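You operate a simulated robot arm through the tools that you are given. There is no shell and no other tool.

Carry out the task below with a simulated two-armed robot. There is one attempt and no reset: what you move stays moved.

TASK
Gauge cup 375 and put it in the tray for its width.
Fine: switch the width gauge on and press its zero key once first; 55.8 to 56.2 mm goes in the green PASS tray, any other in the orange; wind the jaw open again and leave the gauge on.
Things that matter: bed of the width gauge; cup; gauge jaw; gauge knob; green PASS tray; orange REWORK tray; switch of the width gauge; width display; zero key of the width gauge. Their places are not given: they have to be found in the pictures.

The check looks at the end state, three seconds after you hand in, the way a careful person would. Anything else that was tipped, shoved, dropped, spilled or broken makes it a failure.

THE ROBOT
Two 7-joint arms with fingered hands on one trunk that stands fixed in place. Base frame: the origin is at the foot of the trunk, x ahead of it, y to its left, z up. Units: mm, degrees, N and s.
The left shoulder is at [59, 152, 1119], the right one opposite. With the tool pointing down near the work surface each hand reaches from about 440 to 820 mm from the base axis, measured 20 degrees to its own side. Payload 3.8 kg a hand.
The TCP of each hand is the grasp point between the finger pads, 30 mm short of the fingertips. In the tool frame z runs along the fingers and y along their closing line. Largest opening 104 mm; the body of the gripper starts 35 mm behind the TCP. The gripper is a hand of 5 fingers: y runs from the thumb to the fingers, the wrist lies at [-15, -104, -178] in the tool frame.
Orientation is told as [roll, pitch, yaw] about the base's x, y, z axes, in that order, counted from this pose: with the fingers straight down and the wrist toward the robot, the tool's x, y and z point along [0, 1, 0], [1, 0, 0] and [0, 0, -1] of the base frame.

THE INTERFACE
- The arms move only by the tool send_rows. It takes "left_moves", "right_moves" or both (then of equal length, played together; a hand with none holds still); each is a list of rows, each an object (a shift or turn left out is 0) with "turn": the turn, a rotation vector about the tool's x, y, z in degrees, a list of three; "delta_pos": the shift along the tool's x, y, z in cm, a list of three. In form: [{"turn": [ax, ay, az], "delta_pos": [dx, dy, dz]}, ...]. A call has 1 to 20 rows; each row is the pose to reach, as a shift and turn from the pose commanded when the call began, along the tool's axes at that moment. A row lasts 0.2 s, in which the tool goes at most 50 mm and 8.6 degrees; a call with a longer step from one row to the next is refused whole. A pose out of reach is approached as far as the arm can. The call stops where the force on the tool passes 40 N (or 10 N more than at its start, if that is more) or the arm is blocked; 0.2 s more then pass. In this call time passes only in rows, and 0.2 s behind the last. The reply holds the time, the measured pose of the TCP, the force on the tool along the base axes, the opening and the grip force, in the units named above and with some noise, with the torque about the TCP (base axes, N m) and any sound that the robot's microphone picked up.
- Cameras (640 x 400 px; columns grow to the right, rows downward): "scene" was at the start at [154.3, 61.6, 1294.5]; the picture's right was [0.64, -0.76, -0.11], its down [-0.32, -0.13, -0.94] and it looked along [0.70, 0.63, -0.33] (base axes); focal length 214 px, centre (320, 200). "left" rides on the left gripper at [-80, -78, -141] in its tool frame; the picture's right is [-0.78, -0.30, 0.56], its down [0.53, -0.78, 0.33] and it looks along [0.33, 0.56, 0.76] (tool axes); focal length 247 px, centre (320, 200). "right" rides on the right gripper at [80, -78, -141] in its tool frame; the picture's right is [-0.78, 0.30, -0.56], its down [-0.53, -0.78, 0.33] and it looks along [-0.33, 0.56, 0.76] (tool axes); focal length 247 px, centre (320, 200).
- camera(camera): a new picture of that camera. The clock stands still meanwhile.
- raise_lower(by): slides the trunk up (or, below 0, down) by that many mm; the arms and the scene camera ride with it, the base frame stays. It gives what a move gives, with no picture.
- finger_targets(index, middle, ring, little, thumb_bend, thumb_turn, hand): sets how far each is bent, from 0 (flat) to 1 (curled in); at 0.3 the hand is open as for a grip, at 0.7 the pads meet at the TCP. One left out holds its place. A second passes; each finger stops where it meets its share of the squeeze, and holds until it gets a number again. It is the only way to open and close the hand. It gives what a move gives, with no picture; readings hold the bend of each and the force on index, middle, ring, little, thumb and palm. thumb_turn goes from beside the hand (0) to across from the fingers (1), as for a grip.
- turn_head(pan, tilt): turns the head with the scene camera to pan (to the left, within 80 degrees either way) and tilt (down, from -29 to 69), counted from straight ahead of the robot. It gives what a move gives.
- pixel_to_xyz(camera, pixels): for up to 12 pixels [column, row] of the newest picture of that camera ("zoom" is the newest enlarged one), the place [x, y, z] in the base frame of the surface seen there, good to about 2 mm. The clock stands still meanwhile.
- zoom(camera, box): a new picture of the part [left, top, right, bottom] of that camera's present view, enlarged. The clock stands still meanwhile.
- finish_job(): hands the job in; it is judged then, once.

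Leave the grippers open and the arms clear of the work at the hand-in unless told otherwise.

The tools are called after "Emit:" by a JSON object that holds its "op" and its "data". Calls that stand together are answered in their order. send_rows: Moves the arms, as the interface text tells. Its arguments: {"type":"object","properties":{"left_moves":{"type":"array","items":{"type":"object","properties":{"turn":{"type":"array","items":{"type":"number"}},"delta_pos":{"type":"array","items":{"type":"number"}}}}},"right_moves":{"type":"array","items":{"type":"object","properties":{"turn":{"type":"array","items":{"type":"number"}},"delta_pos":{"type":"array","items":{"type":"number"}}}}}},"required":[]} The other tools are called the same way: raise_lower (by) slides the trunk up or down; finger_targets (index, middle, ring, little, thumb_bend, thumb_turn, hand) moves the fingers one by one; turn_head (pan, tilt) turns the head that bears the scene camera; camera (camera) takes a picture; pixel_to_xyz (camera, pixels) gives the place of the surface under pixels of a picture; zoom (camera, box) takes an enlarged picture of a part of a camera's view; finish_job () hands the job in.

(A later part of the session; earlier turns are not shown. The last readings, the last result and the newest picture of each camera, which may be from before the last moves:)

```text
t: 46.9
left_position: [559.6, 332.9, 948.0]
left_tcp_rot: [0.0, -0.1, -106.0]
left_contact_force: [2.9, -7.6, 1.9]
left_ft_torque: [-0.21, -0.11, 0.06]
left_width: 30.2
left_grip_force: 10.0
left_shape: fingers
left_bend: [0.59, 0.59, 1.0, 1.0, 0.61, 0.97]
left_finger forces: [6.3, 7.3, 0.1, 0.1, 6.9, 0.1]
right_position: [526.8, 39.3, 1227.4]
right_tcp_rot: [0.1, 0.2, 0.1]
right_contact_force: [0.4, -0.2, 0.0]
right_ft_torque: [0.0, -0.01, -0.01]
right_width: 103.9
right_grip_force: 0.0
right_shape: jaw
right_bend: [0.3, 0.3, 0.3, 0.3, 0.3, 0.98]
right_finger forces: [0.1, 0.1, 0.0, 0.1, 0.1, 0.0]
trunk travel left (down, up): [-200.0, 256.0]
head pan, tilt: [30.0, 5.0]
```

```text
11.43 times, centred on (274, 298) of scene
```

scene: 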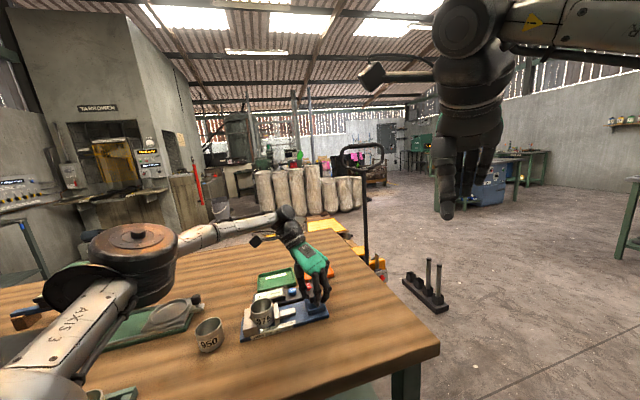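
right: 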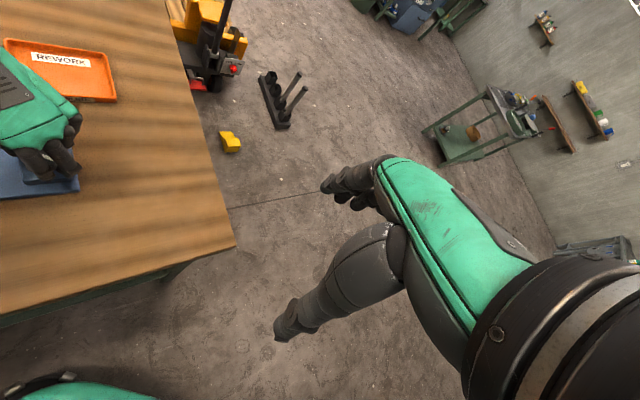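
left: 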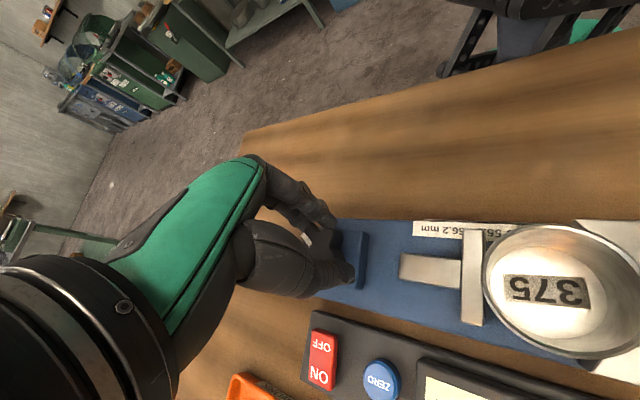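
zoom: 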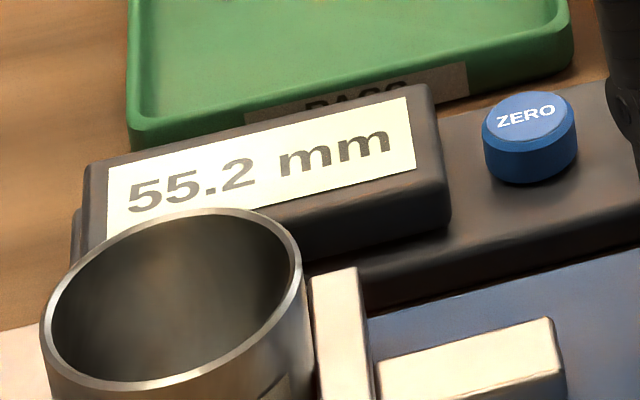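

The jaw no longer moves, the torque has risen slightly, and the reading is steady at 55.2 mm. That is outside 55.8–56.2, so this cup goes to the orange REWORK tray. Now I wind the jaw open: counter-clockwise 72° first.

Emit:
{"op": "send_rows", "data": {"left_moves": [{"turn": [0, 0, -8], "delta_pos": [0.005, 0.077, 0]}, {"turn": [0, 0, -16], "delta_pos": [0.021, 0.152, 0]}, {"turn": [0, 0, -24], "delta_pos": [0.048, 0.224, 0]}, {"turn": [0, 0, -32], "delta_pos": [0.084, 0.291, 0]}, {"turn": [0, 0, -40], "delta_pos": [0.129, 0.354, 0]}, {"turn": [0, 0, -48], "delta_pos": [0.182, 0.409, 0]}, {"turn": [0, 0, -56], "delta_pos": [0.242, 0.456, 0]}, {"turn": [0, 0, -64], "delta_pos": [0.309, 0.494, 0]}, {"turn": [0, 0, -72], "delta_pos": [0.38, 0.523, 0]}]}}

Emit:
{"op": "zoom", "data": {"camera": "scene", "box": [242, 275, 340, 340]}}

```text
t: 48.9
left_position: [562.8, 327.2, 948.6]
left_tcp_rot: [0.1, 0.0, -33.9]
left_contact_force: [5.3, -5.1, 2.6]
left_ft_torque: [-0.17, -0.18, -0.09]
left_width: 29.9
left_grip_force: 10.7
left_shape: fingers
left_bend: [0.59, 0.59, 1.0, 1.0, 0.61, 0.97]
left_finger forces: [7.8, 7.4, 0.0, 0.1, 6.6, 0.0]
right_position: [526.2, 39.6, 1228.5]
right_tcp_rot: [0.1, 0.1, 0.1]
right_contact_force: [0.1, -0.9, 0.2]
right_ft_torque: [0.0, 0.03, 0.02]
right_width: 103.5
right_grip_force: 0.1
right_shape: jaw
right_bend: [0.3, 0.3, 0.3, 0.3, 0.3, 0.98]
right_finger forces: [0.0, 0.0, 0.0, 0.0, 0.0, 0.1]
trunk travel left (down, up): [-200.0, 256.0]
head pan, tilt: [30.0, 5.0]
```

```text
6.15 times, centred on (291, 308) of scene
```

zoom: 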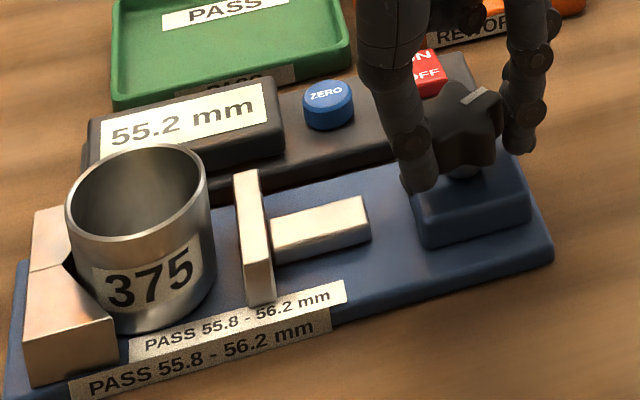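

The jaw is backing away and the cup stays in the V. I continue counter-clockwise the remaining 60° to the original position.

Emit:
{"op": "send_rows", "data": {"left_moves": [{"turn": [0, 0, -8], "delta_pos": [0.005, 0.077, 0]}, {"turn": [0, 0, -16], "delta_pos": [0.021, 0.152, 0]}, {"turn": [0, 0, -24], "delta_pos": [0.048, 0.224, 0]}, {"turn": [0, 0, -32], "delta_pos": [0.084, 0.291, 0]}, {"turn": [0, 0, -40], "delta_pos": [0.129, 0.354, 0]}, {"turn": [0, 0, -48], "delta_pos": [0.182, 0.409, 0]}, {"turn": [0, 0, -54], "delta_pos": [0.227, 0.445, 0]}, {"turn": [0, 0, -60], "delta_pos": [0.275, 0.476, 0]}]}}

Emit:
{"op": "zoom", "data": {"camera": "scene", "box": [242, 275, 340, 340]}}

```text
t: 50.7
left_position: [568.2, 326.8, 946.7]
left_tcp_rot: [0.1, -0.1, 26.1]
left_contact_force: [8.0, 1.3, 5.7]
left_ft_torque: [0.02, -0.24, -0.05]
left_width: 29.7
left_grip_force: 11.2
left_shape: fingers
left_bend: [0.59, 0.59, 1.0, 1.0, 0.61, 0.97]
left_finger forces: [8.0, 7.0, 0.0, 0.0, 6.9, 0.1]
right_position: [527.2, 41.2, 1227.6]
right_tcp_rot: [0.0, 0.2, 0.0]
right_contact_force: [-0.2, 0.2, -0.6]
right_ft_torque: [0.01, 0.02, -0.01]
right_width: 103.3
right_grip_force: 0.1
right_shape: jaw
right_bend: [0.3, 0.3, 0.3, 0.3, 0.3, 0.98]
right_finger forces: [0.0, 0.0, 0.0, 0.0, 0.2, 0.1]
trunk travel left (down, up): [-200.0, 256.0]
head pan, tilt: [30.0, 5.0]
```

```text
6.15 times, centred on (291, 308) of scene
```

zoom: 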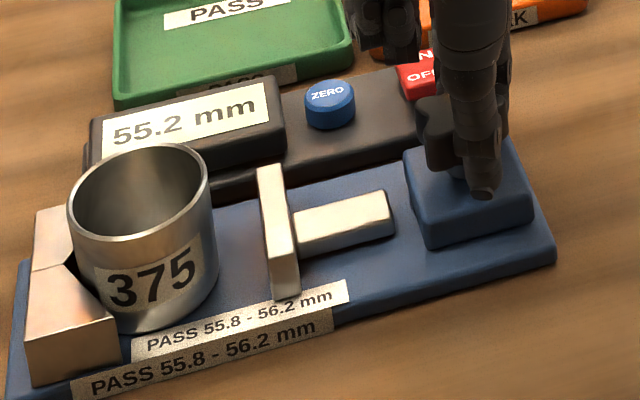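

The jaw is open again. I compare the jaw's place with its original one (top edge back at about (527,407), front (492,370)).

Emit:
{"op": "pixel_to_xyz", "data": {"camera": "zoom", "pixels": [[270, 168], [290, 238], [345, 215], [388, 195], [300, 215]]}}

Emit:
{"op": "finger_targets", "data": {"hand": "left", "index": 0.5, "middle": 0.5, "thumb_bend": 0.5}}

```text
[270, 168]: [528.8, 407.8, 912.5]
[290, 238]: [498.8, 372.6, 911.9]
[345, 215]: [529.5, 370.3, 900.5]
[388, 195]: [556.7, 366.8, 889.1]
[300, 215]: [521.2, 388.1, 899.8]
```

```text
t: 51.7
left_position: [567.9, 326.2, 947.2]
left_tcp_rot: [0.0, 0.0, 26.0]
left_contact_force: [0.1, 0.0, -0.2]
left_ft_torque: [0.02, 0.0, -0.06]
left_width: 51.5
left_grip_force: 0.2
left_shape: fingers
left_bend: [0.5, 0.5, 1.0, 1.0, 0.5, 0.97]
left_finger forces: [0.1, 0.1, 0.0, 0.1, 0.0, 0.0]
right_position: [526.7, 40.7, 1227.5]
right_tcp_rot: [-0.1, 0.0, 0.1]
right_contact_force: [-0.4, -0.3, 0.1]
right_ft_torque: [0.0, 0.0, 0.0]
right_width: 103.6
right_grip_force: 0.0
right_shape: jaw
right_bend: [0.3, 0.3, 0.3, 0.3, 0.3, 0.98]
right_finger forces: [0.0, 0.0, 0.1, 0.0, 0.0, 0.0]
trunk travel left (down, up): [-200.0, 256.0]
head pan, tilt: [30.0, 5.0]
```

The jaw is back at its original place and the knob is released. I open a bit more and lift straight up.

Emit:
{"op": "finger_targets", "data": {"hand": "left", "index": 0.4, "middle": 0.4, "thumb_bend": 0.38}}

Emit:
{"op": "send_rows", "data": {"left_moves": [{"delta_pos": [0, 0, -1.5]}, {"delta_pos": [0, 0, -4.0]}, {"delta_pos": [0, 0, -8.0]}, {"delta_pos": [0, 0, -10.0]}]}}

Emit:
{"op": "turn_head", "data": {"pan": 38, "tilt": 28}}

Emit:
{"op": "zoom", "data": {"camera": "scene", "box": [275, 150, 375, 225]}}

Emit:
{"op": "zoom", "data": {"camera": "left", "box": [200, 130, 440, 390]}}

```text
t: 52.7
left_position: [567.9, 325.9, 946.3]
left_tcp_rot: [0.0, -0.1, 26.0]
left_contact_force: [-0.5, 0.1, -0.1]
left_ft_torque: [0.02, 0.0, 0.0]
left_width: 80.1
left_grip_force: 0.0
left_shape: fingers
left_bend: [0.4, 0.4, 1.0, 1.0, 0.38, 0.97]
left_finger forces: [0.0, 0.0, 0.0, 0.0, 0.0, 0.0]
right_position: [525.7, 41.5, 1228.6]
right_tcp_rot: [-0.1, 0.1, 0.2]
right_contact_force: [-0.1, 0.7, 0.4]
right_ft_torque: [0.02, 0.01, 0.03]
right_width: 103.7
right_grip_force: 0.0
right_shape: jaw
right_bend: [0.3, 0.3, 0.3, 0.3, 0.3, 0.98]
right_finger forces: [0.0, 0.0, 0.0, 0.0, 0.0, 0.0]
trunk travel left (down, up): [-200.0, 256.0]
head pan, tilt: [30.0, 5.0]
```

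```text
t: 53.7
left_position: [568.0, 326.0, 1048.4]
left_tcp_rot: [0.0, 0.0, 26.0]
left_contact_force: [0.5, -0.7, -0.3]
left_ft_torque: [0.03, 0.0, 0.01]
left_width: 79.8
left_grip_force: 0.2
left_shape: fingers
left_bend: [0.4, 0.4, 1.0, 1.0, 0.38, 0.97]
left_finger forces: [0.1, 0.1, 0.0, 0.0, 0.1, 0.0]
right_position: [525.2, 41.3, 1228.9]
right_tcp_rot: [0.0, 0.0, 0.1]
right_contact_force: [0.2, -0.2, 0.4]
right_ft_torque: [-0.01, 0.01, -0.04]
right_width: 103.6
right_grip_force: 0.1
right_shape: jaw
right_bend: [0.3, 0.3, 0.3, 0.3, 0.3, 0.98]
right_finger forces: [0.0, 0.0, 0.1, 0.1, 0.0, 0.1]
trunk travel left (down, up): [-200.0, 256.0]
head pan, tilt: [30.0, 5.0]
```

```text
t: 54.6
left_position: [568.5, 325.3, 1047.3]
left_tcp_rot: [0.1, 0.0, 26.1]
left_contact_force: [1.4, 0.5, 0.4]
left_ft_torque: [0.01, 0.0, 0.0]
left_width: 80.1
left_grip_force: 0.0
left_shape: fingers
left_bend: [0.4, 0.4, 1.0, 1.0, 0.38, 0.97]
left_finger forces: [0.0, 0.1, 0.1, 0.0, 0.0, 0.0]
right_position: [525.2, 41.0, 1229.2]
right_tcp_rot: [-0.1, 0.1, 0.1]
right_contact_force: [0.3, 0.0, -1.0]
right_ft_torque: [0.0, 0.0, -0.01]
right_width: 103.7
right_grip_force: 0.1
right_shape: jaw
right_bend: [0.3, 0.3, 0.3, 0.3, 0.3, 0.98]
right_finger forces: [0.1, 0.1, 0.1, 0.0, 0.1, 0.0]
trunk travel left (down, up): [-200.0, 256.0]
head pan, tilt: [38.0, 28.0]
```

```text
5.33 times, centred on (325, 188) of scene
```

zoom: 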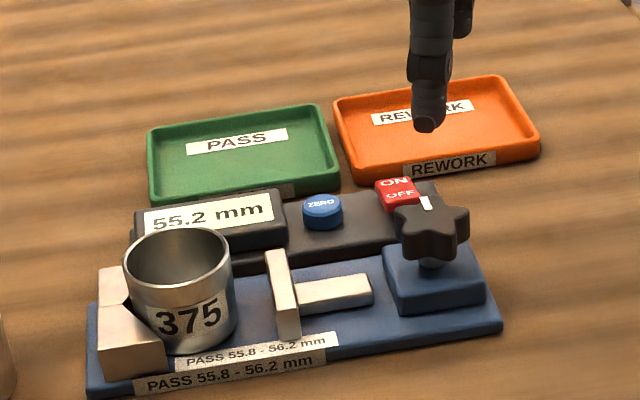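

```text
1.54 times, centred on (320, 260) of left
```

zoom: 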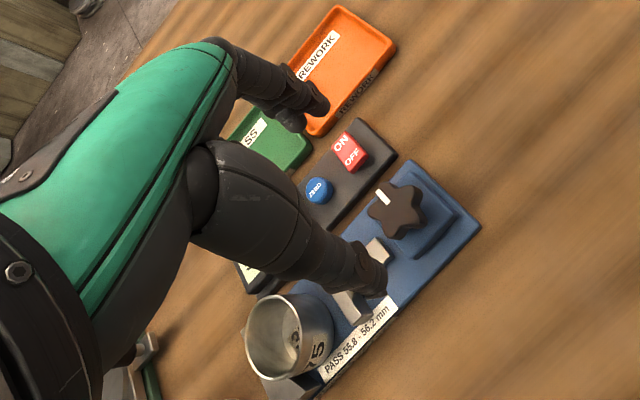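

All is well: display on, jaw open. Now I locate the cup's rim precisely with the left camera.

Emit:
{"op": "zoom", "data": {"camera": "left", "box": [260, 300, 360, 390]}}

Emit:
{"op": "zoom", "data": {"camera": "scene", "box": [285, 175, 335, 220]}}

```text
4.44 times, centred on (310, 345) of left
```

zoom: 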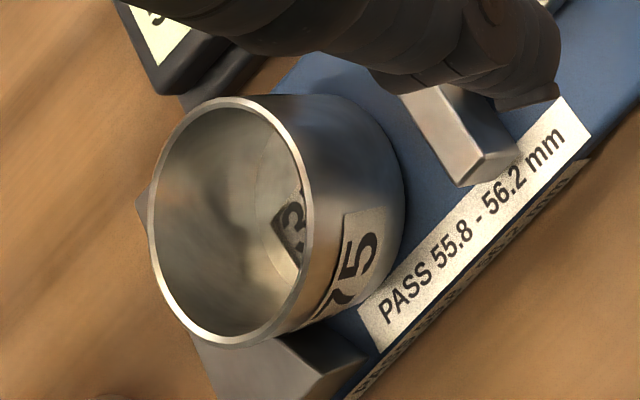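

```text
8.89 times, centred on (310, 198) of scene
```

zoom: 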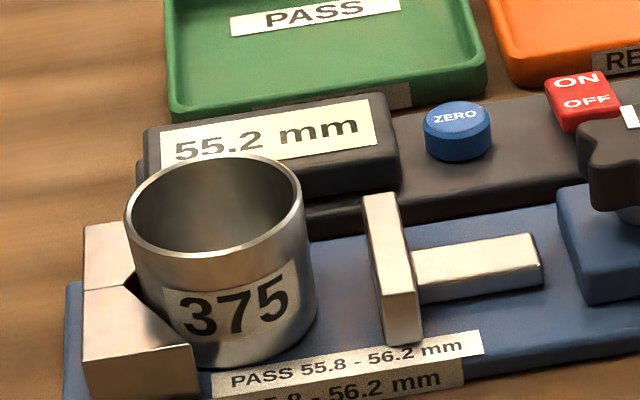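

I re-take the left zoom and sample around the rim.

Emit:
{"op": "zoom", "data": {"camera": "left", "box": [260, 300, 360, 390]}}

Emit:
{"op": "pixel_to_xyz", "data": {"camera": "zoom", "pixels": [[152, 230], [164, 160], [198, 113], [240, 100], [284, 130], [306, 180], [308, 235], [292, 300], [240, 340], [190, 322], [163, 282], [400, 190]]}}

```text
4.44 times, centred on (310, 345) of left
```

zoom: 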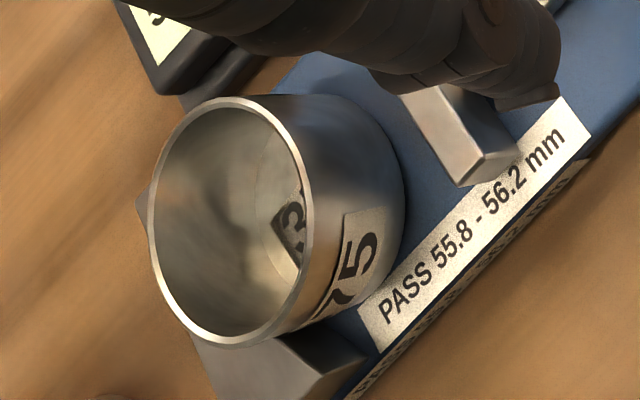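

```text
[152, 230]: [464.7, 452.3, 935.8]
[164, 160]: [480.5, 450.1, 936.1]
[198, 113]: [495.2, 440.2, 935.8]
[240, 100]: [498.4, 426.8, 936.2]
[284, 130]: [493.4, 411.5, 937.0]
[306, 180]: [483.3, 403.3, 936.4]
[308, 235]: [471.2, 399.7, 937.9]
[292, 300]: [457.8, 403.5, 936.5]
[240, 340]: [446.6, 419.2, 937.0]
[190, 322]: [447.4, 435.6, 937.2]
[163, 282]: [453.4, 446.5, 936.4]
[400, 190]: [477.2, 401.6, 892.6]
```

The cup centre is (471.9,426.5), seated in the V. I move over it with yaw 45°, staying above it at TCP z≈1010.

Emit:
{"op": "send_rows", "data": {"left_moves": [{"turn": [0, 0, -4.75], "delta_pos": [3.17, -0.92, 0]}, {"turn": [0, 0, -9.5], "delta_pos": [6.34, -1.83, 0.5]}, {"turn": [0, 0, -14.25], "delta_pos": [9.51, -2.75, 2.0]}, {"turn": [0, 0, -19], "delta_pos": [12.68, -3.66, 3.8]}]}}

Emit:
{"op": "zoom", "data": {"camera": "left", "box": [260, 150, 440, 350]}}

Emit:
{"op": "zoom", "data": {"camera": "scene", "box": [275, 150, 355, 220]}}

```text
t: 55.6
left_position: [478.9, 426.1, 1006.8]
left_tcp_rot: [-0.2, 0.0, 45.1]
left_contact_force: [-0.5, -0.4, -0.5]
left_ft_torque: [0.04, -0.01, 0.03]
left_width: 80.0
left_grip_force: 0.0
left_shape: fingers
left_bend: [0.4, 0.4, 1.0, 1.0, 0.38, 0.97]
left_finger forces: [0.1, 0.0, 0.1, 0.0, 0.1, 0.1]
right_position: [526.5, 42.4, 1228.9]
right_tcp_rot: [0.0, 0.1, 0.1]
right_contact_force: [-0.1, -0.3, -0.2]
right_ft_torque: [-0.01, -0.03, -0.01]
right_width: 103.6
right_grip_force: 0.1
right_shape: jaw
right_bend: [0.3, 0.3, 0.3, 0.3, 0.3, 0.98]
right_finger forces: [0.0, 0.0, 0.1, 0.0, 0.1, 0.0]
trunk travel left (down, up): [-200.0, 256.0]
head pan, tilt: [38.0, 28.0]
```

```text
2.00 times, centred on (350, 250) of left
```

zoom: 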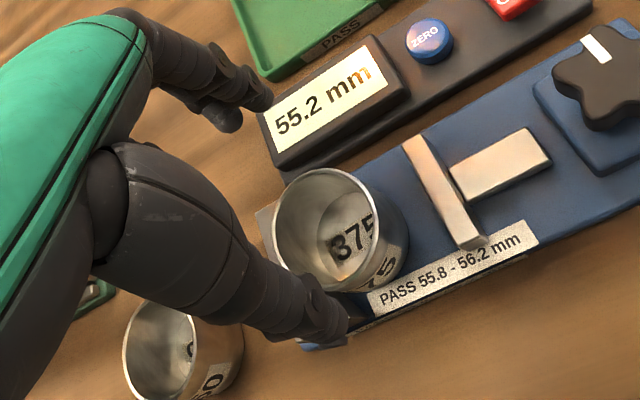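

```text
5.71 times, centred on (315, 185) of scene
```

zoom: 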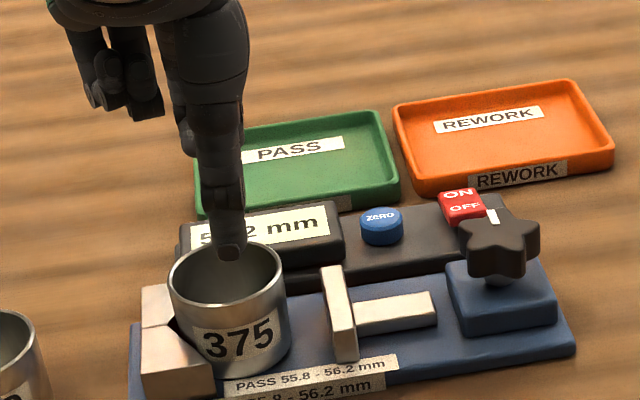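

Aligned above the cup. I lower 45 mm and re-check heights.

Emit:
{"op": "send_rows", "data": {"left_moves": [{"delta_pos": [0, 0, 1.5]}, {"delta_pos": [0, 0, 3.0]}, {"delta_pos": [0, 0, 4.5]}]}}

Emit:
{"op": "zoom", "data": {"camera": "left", "box": [260, 150, 440, 350]}}

Emit:
{"op": "zoom", "data": {"camera": "scene", "box": [275, 160, 345, 220]}}

```text
t: 56.4
left_position: [480.1, 424.7, 963.4]
left_tcp_rot: [0.1, 0.0, 45.0]
left_contact_force: [-0.4, -0.4, 1.1]
left_ft_torque: [0.01, -0.01, -0.01]
left_width: 80.0
left_grip_force: 0.0
left_shape: fingers
left_bend: [0.4, 0.4, 1.0, 1.0, 0.38, 0.97]
left_finger forces: [0.0, 0.0, 0.1, 0.0, 0.0, 0.0]
right_position: [526.9, 40.5, 1228.6]
right_tcp_rot: [0.0, 0.1, 0.2]
right_contact_force: [-0.6, 0.5, 0.4]
right_ft_torque: [-0.02, -0.01, -0.03]
right_width: 103.7
right_grip_force: 0.0
right_shape: jaw
right_bend: [0.3, 0.3, 0.3, 0.3, 0.3, 0.98]
right_finger forces: [0.0, 0.0, 0.0, 0.0, 0.1, 0.0]
trunk travel left (down, up): [-200.0, 256.0]
head pan, tilt: [38.0, 28.0]
```

```text
2.00 times, centred on (350, 250) of left
```

zoom: 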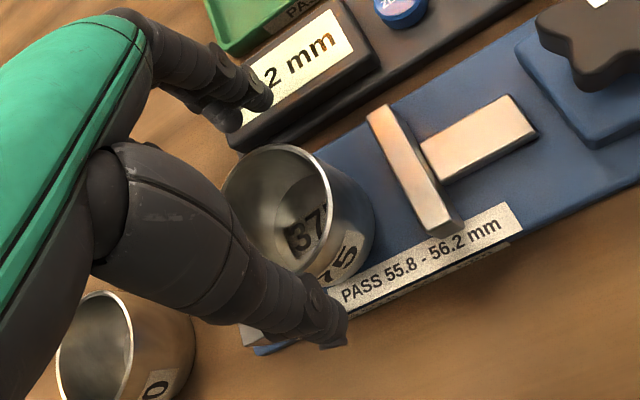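

```text
6.67 times, centred on (310, 190) of scene
```

zoom: 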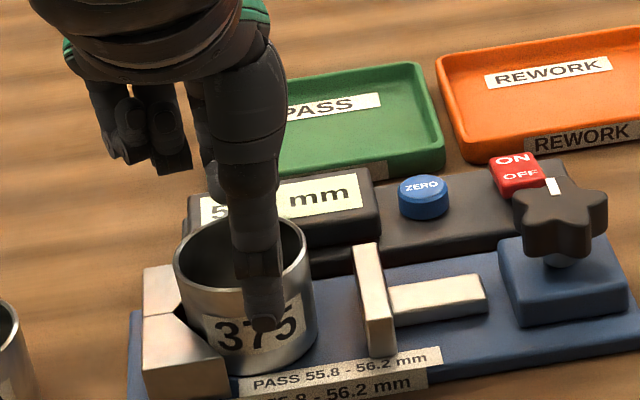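

I lower the last 12 mm, so the fingertips are just above the V-block top.

Emit:
{"op": "send_rows", "data": {"left_moves": [{"delta_pos": [0, 0, 0.6]}, {"delta_pos": [0, 0, 1.2]}]}}

Emit:
{"op": "finger_targets", "data": {"hand": "left", "index": 0.49, "middle": 0.49, "thumb_bend": 0.45}}

Emit:
{"op": "zoom", "data": {"camera": "left", "box": [260, 150, 440, 350]}}

Emit:
{"op": "zoom", "data": {"camera": "scene", "box": [275, 160, 345, 220]}}

```text
t: 57.0
left_position: [479.3, 425.1, 952.4]
left_tcp_rot: [0.0, 0.1, 45.1]
left_contact_force: [0.0, -0.2, -0.1]
left_ft_torque: [-0.01, 0.04, 0.02]
left_width: 80.1
left_grip_force: 0.1
left_shape: fingers
left_bend: [0.4, 0.4, 1.0, 1.0, 0.38, 0.97]
left_finger forces: [0.0, 0.1, 0.0, 0.0, 0.0, 0.0]
right_position: [525.7, 41.4, 1228.6]
right_tcp_rot: [0.0, 0.1, 0.1]
right_contact_force: [-0.3, -0.6, -0.3]
right_ft_torque: [0.01, 0.0, -0.01]
right_width: 103.5
right_grip_force: 0.1
right_shape: jaw
right_bend: [0.3, 0.3, 0.3, 0.3, 0.3, 0.98]
right_finger forces: [0.0, 0.0, 0.0, 0.1, 0.1, 0.0]
trunk travel left (down, up): [-200.0, 256.0]
head pan, tilt: [38.0, 28.0]
```

```text
t: 58.0
left_position: [479.8, 425.5, 952.6]
left_tcp_rot: [0.0, 0.0, 45.0]
left_contact_force: [0.4, -0.1, -0.2]
left_ft_torque: [0.0, -0.01, -0.02]
left_width: 60.5
left_grip_force: 0.0
left_shape: fingers
left_bend: [0.49, 0.49, 1.0, 1.0, 0.45, 0.97]
left_finger forces: [0.1, 0.0, 0.0, 0.1, 0.0, 0.0]
right_position: [525.8, 41.4, 1228.3]
right_tcp_rot: [0.0, 0.2, 0.1]
right_contact_force: [-0.3, 0.3, 0.9]
right_ft_torque: [0.02, -0.02, -0.01]
right_width: 103.4
right_grip_force: 0.0
right_shape: jaw
right_bend: [0.3, 0.3, 0.3, 0.3, 0.3, 0.98]
right_finger forces: [0.0, 0.1, 0.0, 0.0, 0.0, 0.1]
trunk travel left (down, up): [-200.0, 256.0]
head pan, tilt: [38.0, 28.0]
```

```text
2.00 times, centred on (350, 250) of left
```

zoom: 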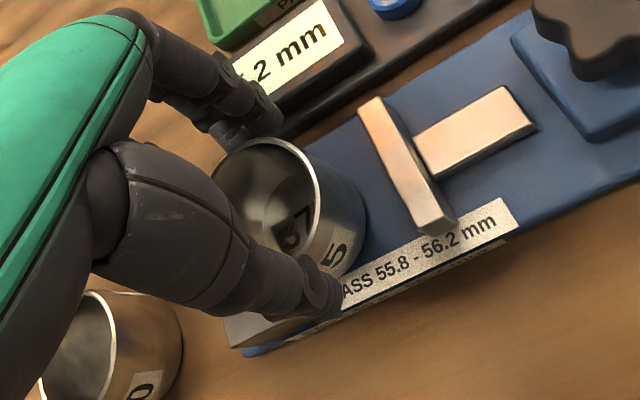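

```text
6.67 times, centred on (310, 190) of scene
```

zoom: 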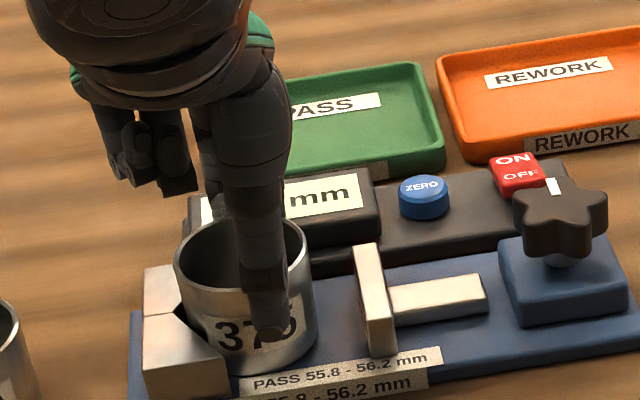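

The fingers surround the cup without touching. I lower 1.5 mm more and close gently.

Emit:
{"op": "send_rows", "data": {"left_moves": [{"delta_pos": [0, 0, 0.15]}]}}

Emit:
{"op": "finger_targets", "data": {"hand": "left", "index": 0.55, "middle": 0.55, "thumb_bend": 0.52}}

Emit:
{"op": "finger_targets", "data": {"hand": "left", "index": 0.62, "middle": 0.62, "thumb_bend": 0.63}}

Emit:
{"op": "zoom", "data": {"camera": "left", "box": [260, 150, 440, 350]}}

Emit:
{"op": "zoom", "data": {"camera": "scene", "box": [275, 160, 345, 220]}}

```text
t: 58.4
left_position: [479.4, 424.8, 951.7]
left_tcp_rot: [0.0, 0.0, 45.0]
left_contact_force: [-0.4, -0.8, 0.6]
left_ft_torque: [0.01, 0.03, -0.01]
left_width: 60.4
left_grip_force: 0.0
left_shape: fingers
left_bend: [0.49, 0.49, 1.0, 1.0, 0.45, 0.97]
left_finger forces: [0.0, 0.0, 0.0, 0.0, 0.1, 0.0]
right_position: [525.7, 40.3, 1229.0]
right_tcp_rot: [0.0, 0.0, 0.1]
right_contact_force: [-0.3, 0.2, 0.5]
right_ft_torque: [-0.01, 0.0, -0.01]
right_width: 103.6
right_grip_force: 0.0
right_shape: jaw
right_bend: [0.3, 0.3, 0.3, 0.3, 0.3, 0.98]
right_finger forces: [0.0, 0.0, 0.1, 0.1, 0.0, 0.0]
trunk travel left (down, up): [-200.0, 256.0]
head pan, tilt: [38.0, 28.0]
```

```text
t: 59.4
left_position: [479.2, 425.5, 950.6]
left_tcp_rot: [0.0, 0.0, 45.0]
left_contact_force: [0.2, 0.5, 0.5]
left_ft_torque: [0.01, -0.02, 0.01]
left_width: 48.3
left_grip_force: 2.2
left_shape: fingers
left_bend: [0.54, 0.53, 1.0, 1.0, 0.49, 0.97]
left_finger forces: [0.8, 1.7, 0.0, 0.0, 2.3, 0.1]
right_position: [526.6, 40.7, 1228.4]
right_tcp_rot: [-0.1, 0.2, 0.1]
right_contact_force: [-0.4, -0.2, -0.2]
right_ft_torque: [-0.02, 0.01, -0.01]
right_width: 103.4
right_grip_force: 0.0
right_shape: jaw
right_bend: [0.3, 0.3, 0.3, 0.3, 0.3, 0.98]
right_finger forces: [0.0, 0.0, 0.0, 0.0, 0.0, 0.0]
trunk travel left (down, up): [-200.0, 256.0]
head pan, tilt: [38.0, 28.0]
```

```text
t: 60.4
left_position: [478.4, 425.5, 951.2]
left_tcp_rot: [0.0, 0.0, 45.1]
left_contact_force: [-0.6, -0.5, 1.0]
left_ft_torque: [0.02, 0.02, 0.01]
left_width: 45.4
left_grip_force: 10.4
left_shape: fingers
left_bend: [0.56, 0.56, 1.0, 1.0, 0.52, 0.96]
left_finger forces: [4.5, 6.2, 0.0, 0.1, 10.6, 0.0]
right_position: [527.0, 40.8, 1228.2]
right_tcp_rot: [0.0, -0.1, 0.2]
right_contact_force: [-0.2, -0.2, -0.5]
right_ft_torque: [-0.01, -0.01, 0.01]
right_width: 103.9
right_grip_force: 0.0
right_shape: jaw
right_bend: [0.3, 0.3, 0.3, 0.3, 0.3, 0.98]
right_finger forces: [0.1, 0.0, 0.0, 0.0, 0.1, 0.0]
trunk travel left (down, up): [-200.0, 256.0]
head pan, tilt: [38.0, 28.0]
```

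```text
2.00 times, centred on (350, 250) of left
```

zoom: 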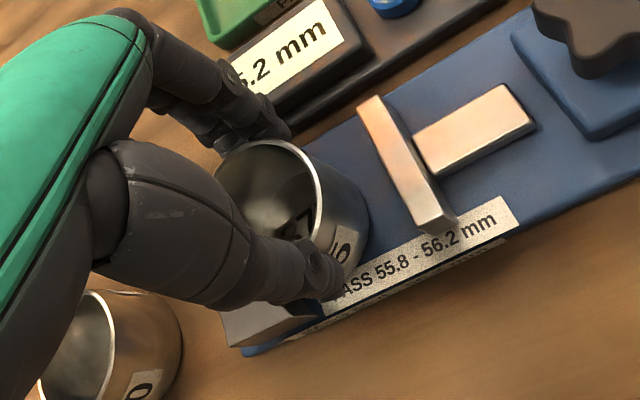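

```text
6.67 times, centred on (310, 190) of scene
```

zoom: 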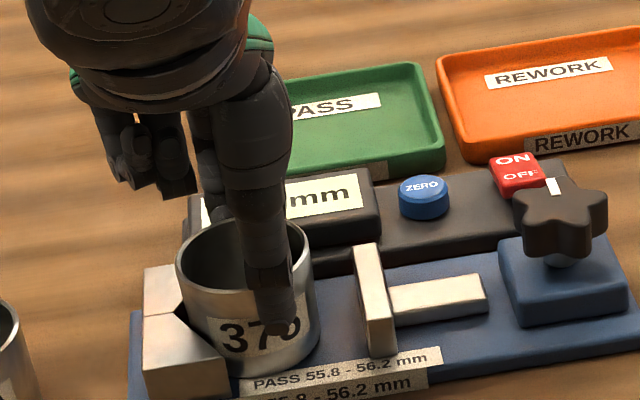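

The cup is gripped at about 10 N. I lift it straight up 60 mm.

Emit:
{"op": "send_rows", "data": {"left_moves": [{"delta_pos": [0, 0, -0.5]}, {"delta_pos": [0, 0, -1.5]}, {"delta_pos": [0, 0, -3.0]}, {"delta_pos": [0, 0, -4.5]}, {"delta_pos": [0, 0, -6.0]}]}}

Emit:
{"op": "zoom", "data": {"camera": "left", "box": [260, 150, 440, 350]}}

Emit:
{"op": "zoom", "data": {"camera": "scene", "box": [275, 140, 375, 220]}}

```text
t: 61.6
left_position: [480.0, 424.7, 1010.3]
left_tcp_rot: [0.1, 0.0, 45.0]
left_contact_force: [0.3, -0.5, -0.2]
left_ft_torque: [0.02, 0.0, 0.01]
left_width: 45.0
left_grip_force: 10.6
left_shape: fingers
left_bend: [0.56, 0.56, 1.0, 1.0, 0.52, 0.96]
left_finger forces: [4.5, 5.9, 0.1, 0.0, 10.2, 0.0]
right_position: [526.6, 41.3, 1227.9]
right_tcp_rot: [0.0, 0.0, 0.1]
right_contact_force: [-0.1, 0.3, 0.0]
right_ft_torque: [-0.01, 0.0, 0.02]
right_width: 103.6
right_grip_force: 0.0
right_shape: jaw
right_bend: [0.3, 0.3, 0.3, 0.3, 0.3, 0.98]
right_finger forces: [0.0, 0.1, 0.0, 0.0, 0.1, 0.1]
trunk travel left (down, up): [-200.0, 256.0]
head pan, tilt: [38.0, 28.0]
```

```text
2.00 times, centred on (350, 250) of left
```

zoom: 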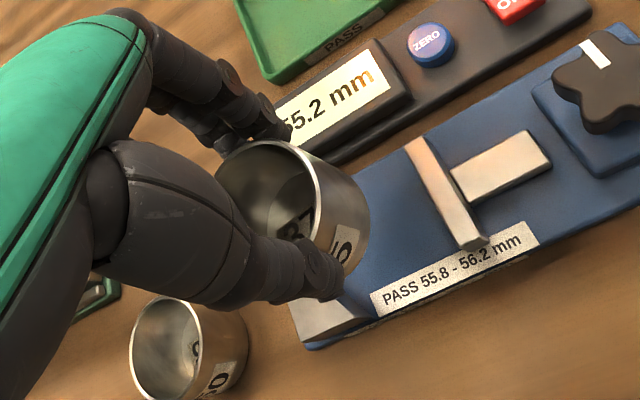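

```text
5.00 times, centred on (325, 180) of scene
```

zoom: 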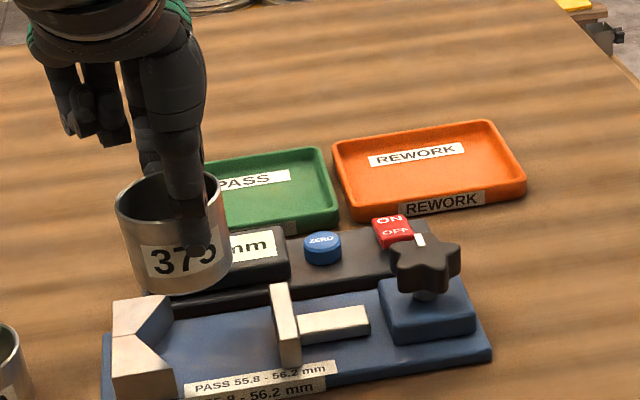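

The cup hangs upright. I measure its rim relative to the TCP again before carrying it to the orange tray.

Emit:
{"op": "zoom", "data": {"camera": "left", "box": [300, 200, 400, 310]}}

```text
3.64 times, centred on (350, 255) of left
```

zoom: 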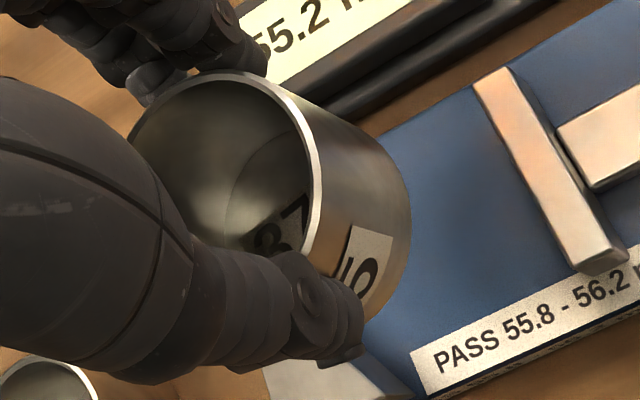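

Emit:
{"op": "pixel_to_xyz", "data": {"camera": "zoom", "pixels": [[255, 77], [285, 100], [303, 125], [316, 155], [319, 190], [314, 225], [215, 73], [180, 88], [145, 115], [405, 200], [400, 250], [408, 225]]}}

```text
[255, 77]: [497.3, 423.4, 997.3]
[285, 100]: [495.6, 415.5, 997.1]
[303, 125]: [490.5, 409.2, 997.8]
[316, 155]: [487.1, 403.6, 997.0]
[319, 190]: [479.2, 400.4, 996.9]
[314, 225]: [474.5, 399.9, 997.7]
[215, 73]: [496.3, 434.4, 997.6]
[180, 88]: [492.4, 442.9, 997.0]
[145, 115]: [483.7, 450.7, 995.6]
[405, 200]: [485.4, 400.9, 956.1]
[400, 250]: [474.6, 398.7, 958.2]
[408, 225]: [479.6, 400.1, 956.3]
```

The cup centre relative to the TCP is about (+5.7,−4.6) mm in tool axes. I re-measure the orange tray in the scene view to choose the set-down spot.

Emit:
{"op": "zoom", "data": {"camera": "scene", "box": [325, 155, 375, 195]}}

Emit:
{"op": "pixel_to_xyz", "data": {"camera": "zoom", "pixels": [[120, 100], [140, 250], [430, 205], [365, 80], [280, 170], [200, 200], [350, 160], [110, 215], [145, 262], [460, 215], [385, 70], [90, 105]]}}

```text
10.00 times, centred on (350, 175) of scene
```

zoom: 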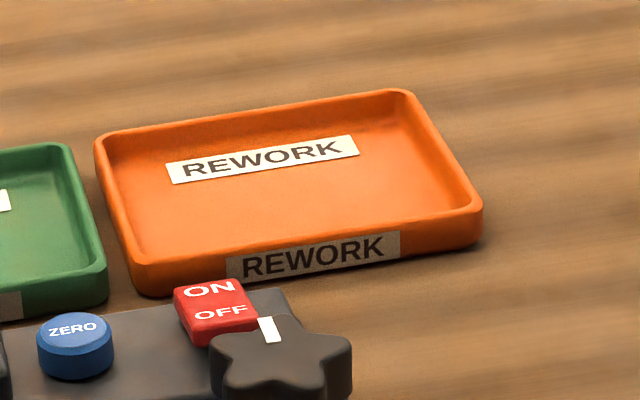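

```text
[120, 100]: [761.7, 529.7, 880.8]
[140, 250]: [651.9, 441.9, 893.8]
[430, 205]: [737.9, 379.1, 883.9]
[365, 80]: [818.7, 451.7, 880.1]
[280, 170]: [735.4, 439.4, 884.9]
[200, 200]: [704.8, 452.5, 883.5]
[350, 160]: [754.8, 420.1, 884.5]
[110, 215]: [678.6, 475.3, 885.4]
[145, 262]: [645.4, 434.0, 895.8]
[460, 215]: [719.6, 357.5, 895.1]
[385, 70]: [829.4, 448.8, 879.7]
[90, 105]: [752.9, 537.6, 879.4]
```

I also take the rim corner points of the orange tray.

Emit:
{"op": "pixel_to_xyz", "data": {"camera": "zoom", "pixels": [[101, 143], [405, 95], [474, 208], [142, 262], [240, 118], [300, 243], [118, 200], [445, 150], [250, 150], [290, 225]]}}

```text
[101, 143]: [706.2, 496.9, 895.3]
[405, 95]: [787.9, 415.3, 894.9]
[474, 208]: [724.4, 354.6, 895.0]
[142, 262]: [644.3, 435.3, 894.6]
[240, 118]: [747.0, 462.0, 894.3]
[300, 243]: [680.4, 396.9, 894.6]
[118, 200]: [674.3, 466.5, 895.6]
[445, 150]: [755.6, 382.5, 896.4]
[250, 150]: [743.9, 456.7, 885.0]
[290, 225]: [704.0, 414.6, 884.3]
```

The orange tray's rim centre is (715.7,425.5), floor z≈884.5. I lift 25 mm and carry the cup over to its centre, turning the hand to yaw 24° on the way for better reach.

Emit:
{"op": "send_rows", "data": {"left_moves": [{"delta_pos": [0, 0, -2.5]}, {"turn": [0, 0, 3.5], "delta_pos": [-2.89, 2.83, -2.5]}, {"turn": [0, 0, 7], "delta_pos": [-5.78, 5.65, -2.5]}, {"turn": [0, 0, 10.5], "delta_pos": [-8.67, 8.48, -2.5]}, {"turn": [0, 0, 14], "delta_pos": [-11.55, 11.31, -2.5]}, {"turn": [0, 0, 17.5], "delta_pos": [-14.44, 14.13, -2.5]}, {"turn": [0, 0, 21], "delta_pos": [-17.33, 16.96, -2.5]}]}}

Emit:
{"op": "camera", "data": {"camera": "scene"}}

Emit:
{"op": "zoom", "data": {"camera": "left", "box": [260, 150, 440, 350]}}

Emit:
{"op": "zoom", "data": {"camera": "scene", "box": [300, 120, 390, 210]}}

```text
t: 63.2
left_position: [725.2, 421.4, 1034.8]
left_tcp_rot: [0.1, 0.1, 23.9]
left_contact_force: [0.0, 0.1, -0.2]
left_ft_torque: [0.0, 0.02, -0.01]
left_width: 44.8
left_grip_force: 9.8
left_shape: fingers
left_bend: [0.56, 0.56, 1.0, 1.0, 0.53, 0.96]
left_finger forces: [4.3, 5.9, 0.0, 0.0, 9.8, 0.0]
right_position: [528.4, 41.2, 1227.8]
right_tcp_rot: [0.1, 0.2, 0.1]
right_contact_force: [-0.9, -0.9, -0.3]
right_ft_torque: [0.03, -0.02, -0.01]
right_width: 103.6
right_grip_force: 0.1
right_shape: jaw
right_bend: [0.3, 0.3, 0.3, 0.3, 0.3, 0.98]
right_finger forces: [0.0, 0.1, 0.1, 0.0, 0.0, 0.0]
trunk travel left (down, up): [-200.0, 256.0]
head pan, tilt: [38.0, 28.0]
```

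```text
taken
```

scene: 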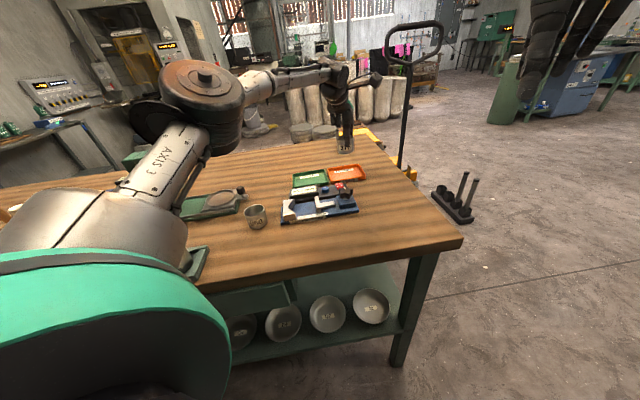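

```text
2.00 times, centred on (350, 250) of left
```

zoom: 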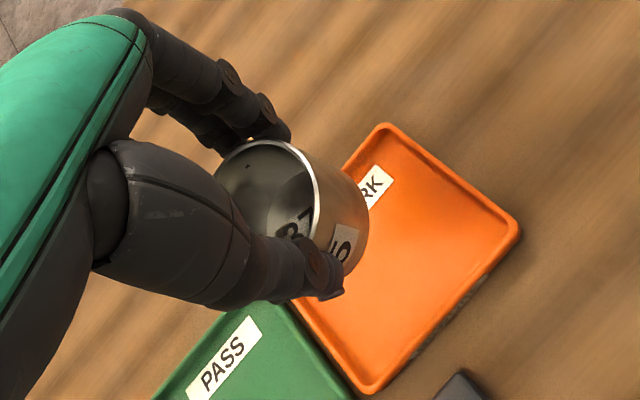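

```text
4.44 times, centred on (345, 165) of scene
```

zoom: 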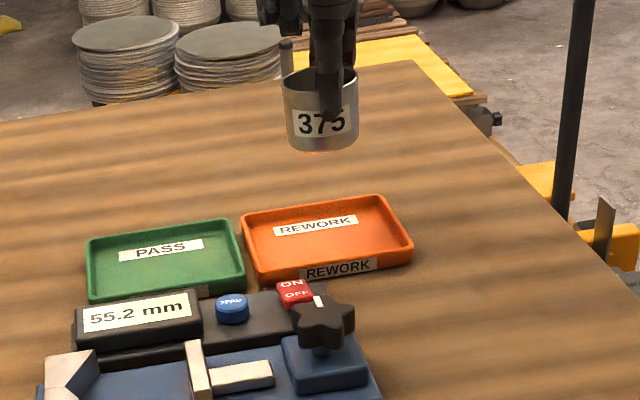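

The cup is above the orange tray area. I verify its actual centre from the rim.

Emit:
{"op": "zoom", "data": {"camera": "left", "box": [300, 200, 400, 310]}}

Emit:
{"op": "pixel_to_xyz", "data": {"camera": "zoom", "pixels": [[255, 77], [285, 100], [303, 125], [316, 155], [319, 190], [314, 225], [215, 73], [180, 88], [145, 115], [400, 210], [395, 250]]}}

```text
3.64 times, centred on (350, 255) of left
```

zoom: 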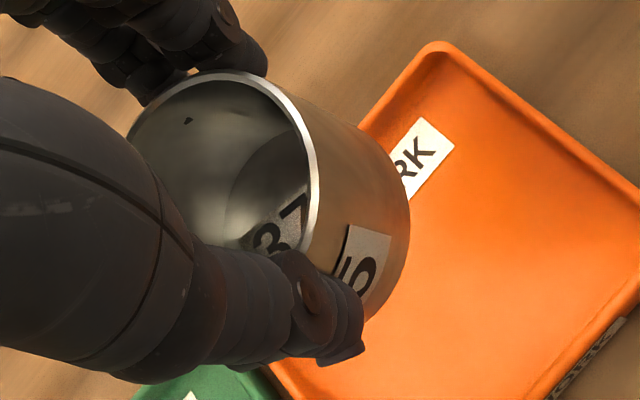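

```text
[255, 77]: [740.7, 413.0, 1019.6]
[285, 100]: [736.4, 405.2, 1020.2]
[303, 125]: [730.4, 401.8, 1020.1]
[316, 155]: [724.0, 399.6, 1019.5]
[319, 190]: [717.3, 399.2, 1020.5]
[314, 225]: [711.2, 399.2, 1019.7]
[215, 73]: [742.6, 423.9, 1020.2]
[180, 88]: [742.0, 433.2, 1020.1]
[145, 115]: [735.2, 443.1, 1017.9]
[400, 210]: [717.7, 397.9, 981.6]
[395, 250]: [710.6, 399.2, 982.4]
```

The cup's centre is (716.5,425), right over the tray centre. I lower 80 mm.

Emit:
{"op": "send_rows", "data": {"left_moves": [{"delta_pos": [0, 0, 3.0]}, {"delta_pos": [0, 0, 6.0]}, {"delta_pos": [0, 0, 7.2]}, {"delta_pos": [0, 0, 8.0]}]}}

Emit:
{"op": "zoom", "data": {"camera": "scene", "box": [310, 130, 390, 210]}}

Emit:
{"op": "zoom", "data": {"camera": "left", "box": [260, 150, 440, 350]}}

```text
t: 64.2
left_position: [721.4, 422.7, 955.3]
left_tcp_rot: [0.0, 0.0, 23.9]
left_contact_force: [0.7, -0.2, -1.2]
left_ft_torque: [0.02, -0.02, -0.02]
left_width: 44.9
left_grip_force: 9.4
left_shape: fingers
left_bend: [0.56, 0.56, 1.0, 1.0, 0.53, 0.96]
left_finger forces: [4.2, 5.8, 0.1, 0.1, 9.6, 0.1]
right_position: [527.3, 41.1, 1228.8]
right_tcp_rot: [0.0, 0.2, 0.1]
right_contact_force: [-0.4, 0.2, -0.9]
right_ft_torque: [0.02, -0.02, 0.0]
right_width: 103.6
right_grip_force: 0.1
right_shape: jaw
right_bend: [0.3, 0.3, 0.3, 0.3, 0.3, 0.98]
right_finger forces: [0.1, 0.0, 0.0, 0.0, 0.0, 0.0]
trunk travel left (down, up): [-200.0, 256.0]
head pan, tilt: [38.0, 28.0]
```

```text
5.00 times, centred on (350, 170) of scene
```

zoom: 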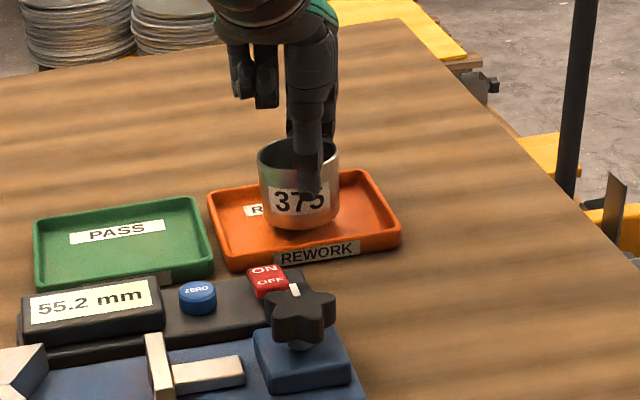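

```text
2.00 times, centred on (350, 250) of left
```

zoom: 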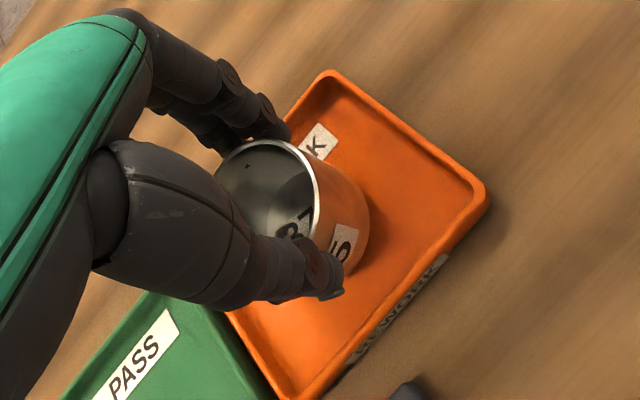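

The cup is inside the tray outline, about 11 mm above the floor. I lower 8 mm, then in 1 mm steps.

Emit:
{"op": "send_rows", "data": {"left_moves": [{"delta_pos": [0, 0, 0.5]}, {"delta_pos": [0, 0, 0.9]}]}}

Emit:
{"op": "send_rows", "data": {"left_moves": [{"delta_pos": [0, 0, 0.05]}, {"delta_pos": [0, 0, 0.1]}]}}

Emit:
{"op": "send_rows", "data": {"left_moves": [{"delta_pos": [0, 0, 0.05]}, {"delta_pos": [0, 0, 0.1]}]}}

```text
t: 64.8
left_position: [721.2, 422.3, 945.7]
left_tcp_rot: [-0.1, 0.0, 24.1]
left_contact_force: [1.1, -0.2, -0.3]
left_ft_torque: [0.01, 0.02, 0.0]
left_width: 44.9
left_grip_force: 9.9
left_shape: fingers
left_bend: [0.56, 0.56, 1.0, 1.0, 0.53, 0.96]
left_finger forces: [4.2, 5.8, 0.1, 0.0, 9.7, 0.0]
right_position: [527.2, 41.9, 1227.3]
right_tcp_rot: [0.0, 0.1, 0.1]
right_contact_force: [-0.7, -0.3, -0.2]
right_ft_torque: [0.02, 0.0, 0.02]
right_width: 103.5
right_grip_force: 0.1
right_shape: jaw
right_bend: [0.3, 0.3, 0.3, 0.3, 0.3, 0.98]
right_finger forces: [0.0, 0.0, 0.0, 0.1, 0.0, 0.0]
trunk travel left (down, up): [-200.0, 256.0]
head pan, tilt: [38.0, 28.0]
```

```text
t: 65.4
left_position: [721.9, 423.1, 944.2]
left_tcp_rot: [0.0, 0.0, 24.0]
left_contact_force: [0.8, 0.5, 0.7]
left_ft_torque: [0.01, -0.03, -0.03]
left_width: 44.9
left_grip_force: 9.3
left_shape: fingers
left_bend: [0.56, 0.56, 1.0, 1.0, 0.53, 0.96]
left_finger forces: [4.1, 5.8, 0.1, 0.0, 9.8, 0.0]
right_position: [527.4, 40.6, 1229.4]
right_tcp_rot: [0.1, 0.1, 0.2]
right_contact_force: [-0.5, 0.6, -1.4]
right_ft_torque: [0.01, 0.01, 0.02]
right_width: 103.6
right_grip_force: 0.1
right_shape: jaw
right_bend: [0.3, 0.3, 0.3, 0.3, 0.3, 0.98]
right_finger forces: [0.0, 0.0, 0.0, 0.0, 0.1, 0.1]
trunk travel left (down, up): [-200.0, 256.0]
head pan, tilt: [38.0, 28.0]
```

```text
t: 66.0
left_position: [723.1, 422.1, 945.3]
left_tcp_rot: [-0.1, 0.0, 24.0]
left_contact_force: [-0.5, -0.2, 1.7]
left_ft_torque: [0.0, 0.01, 0.0]
left_width: 44.9
left_grip_force: 10.3
left_shape: fingers
left_bend: [0.56, 0.56, 1.0, 1.0, 0.53, 0.96]
left_finger forces: [4.2, 5.7, 0.0, 0.0, 9.9, 0.0]
right_position: [526.6, 41.1, 1229.3]
right_tcp_rot: [0.0, -0.1, 0.1]
right_contact_force: [-0.4, 0.1, -0.2]
right_ft_torque: [0.03, -0.02, -0.02]
right_width: 103.7
right_grip_force: 0.1
right_shape: jaw
right_bend: [0.3, 0.3, 0.3, 0.3, 0.3, 0.98]
right_finger forces: [0.0, 0.0, 0.0, 0.0, 0.0, 0.0]
trunk travel left (down, up): [-200.0, 256.0]
head pan, tilt: [38.0, 28.0]
```

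A first hint of contact (1.7 N). I go 0.7 mm more to confirm.

Emit:
{"op": "send_rows", "data": {"left_moves": [{"delta_pos": [0, 0, 0.07]}]}}

Emit:
{"op": "zoom", "data": {"camera": "scene", "box": [325, 140, 375, 190]}}

```text
t: 66.4
left_position: [722.2, 422.4, 944.7]
left_tcp_rot: [0.0, 0.0, 24.0]
left_contact_force: [-0.7, 0.4, 2.8]
left_ft_torque: [0.02, -0.03, 0.0]
left_width: 45.0
left_grip_force: 10.2
left_shape: fingers
left_bend: [0.56, 0.56, 1.0, 1.0, 0.53, 0.96]
left_finger forces: [4.3, 5.9, 0.0, 0.0, 9.8, 0.0]
right_position: [527.4, 41.3, 1228.6]
right_tcp_rot: [0.0, 0.0, 0.0]
right_contact_force: [0.1, 0.1, 0.6]
right_ft_torque: [-0.01, -0.02, 0.01]
right_width: 103.5
right_grip_force: 0.1
right_shape: jaw
right_bend: [0.3, 0.3, 0.3, 0.3, 0.3, 0.98]
right_finger forces: [0.1, 0.0, 0.0, 0.1, 0.0, 0.0]
trunk travel left (down, up): [-200.0, 256.0]
head pan, tilt: [38.0, 28.0]
```

```text
8.00 times, centred on (350, 165) of scene
```

zoom: 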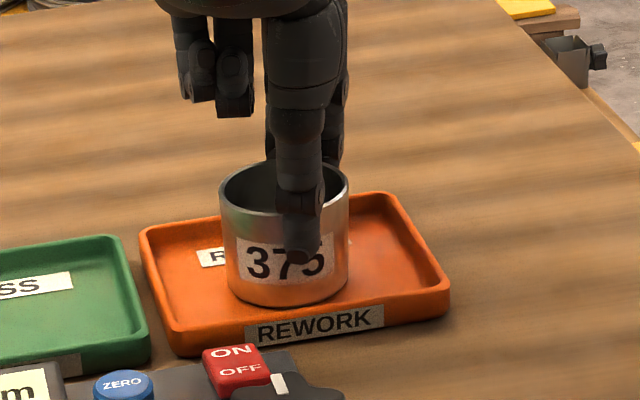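

The cup rests on the tray floor (2.8 N). I open the fingers in two gentle stages.

Emit:
{"op": "finger_targets", "data": {"hand": "left", "index": 0.5, "middle": 0.5, "thumb_bend": 0.47}}

Emit:
{"op": "finger_targets", "data": {"hand": "left", "index": 0.4, "middle": 0.4, "thumb_bend": 0.37}}

Emit:
{"op": "zoom", "data": {"camera": "scene", "box": [325, 140, 375, 190]}}

Emit:
{"op": "zoom", "data": {"camera": "left", "box": [260, 150, 440, 350]}}

```text
t: 67.4
left_position: [722.1, 423.5, 945.3]
left_tcp_rot: [0.0, 0.0, 24.1]
left_contact_force: [-0.1, 0.3, 0.5]
left_ft_torque: [0.01, -0.04, 0.02]
left_width: 55.5
left_grip_force: 0.1
left_shape: fingers
left_bend: [0.5, 0.5, 1.0, 1.0, 0.47, 0.97]
left_finger forces: [0.0, 0.0, 0.1, 0.1, 0.0, 0.1]
right_position: [527.1, 41.1, 1228.7]
right_tcp_rot: [0.0, 0.0, 0.1]
right_contact_force: [-0.5, -0.1, 0.8]
right_ft_torque: [0.02, 0.02, -0.01]
right_width: 103.6
right_grip_force: 0.1
right_shape: jaw
right_bend: [0.3, 0.3, 0.3, 0.3, 0.3, 0.98]
right_finger forces: [0.1, 0.0, 0.1, 0.0, 0.1, 0.0]
trunk travel left (down, up): [-200.0, 256.0]
head pan, tilt: [38.0, 28.0]
```

```text
t: 68.4
left_position: [720.6, 422.1, 944.5]
left_tcp_rot: [0.1, 0.1, 24.1]
left_contact_force: [-0.5, 1.3, 0.1]
left_ft_torque: [-0.02, 0.02, -0.02]
left_width: 81.1
left_grip_force: 0.0
left_shape: fingers
left_bend: [0.4, 0.4, 1.0, 1.0, 0.37, 0.97]
left_finger forces: [0.0, 0.1, 0.0, 0.1, 0.1, 0.0]
right_position: [526.2, 41.4, 1228.7]
right_tcp_rot: [0.0, 0.1, 0.1]
right_contact_force: [-0.2, 0.1, 0.2]
right_ft_torque: [-0.01, -0.03, 0.0]
right_width: 103.5
right_grip_force: 0.0
right_shape: jaw
right_bend: [0.3, 0.3, 0.3, 0.3, 0.3, 0.98]
right_finger forces: [0.0, 0.0, 0.1, 0.0, 0.0, 0.1]
trunk travel left (down, up): [-200.0, 256.0]
head pan, tilt: [38.0, 28.0]
```

```text
8.00 times, centred on (350, 165) of scene
```

zoom: 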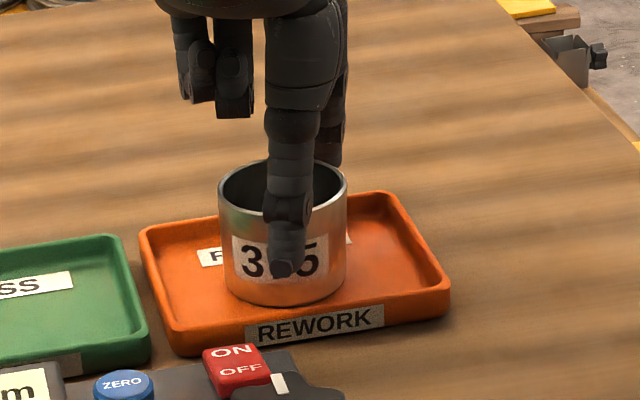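

```text
2.00 times, centred on (350, 250) of left
```

zoom: 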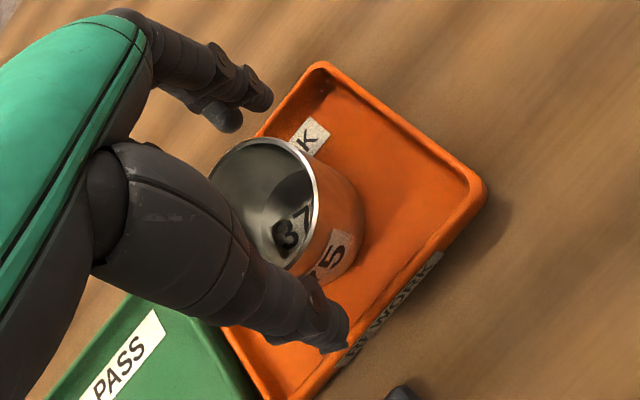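

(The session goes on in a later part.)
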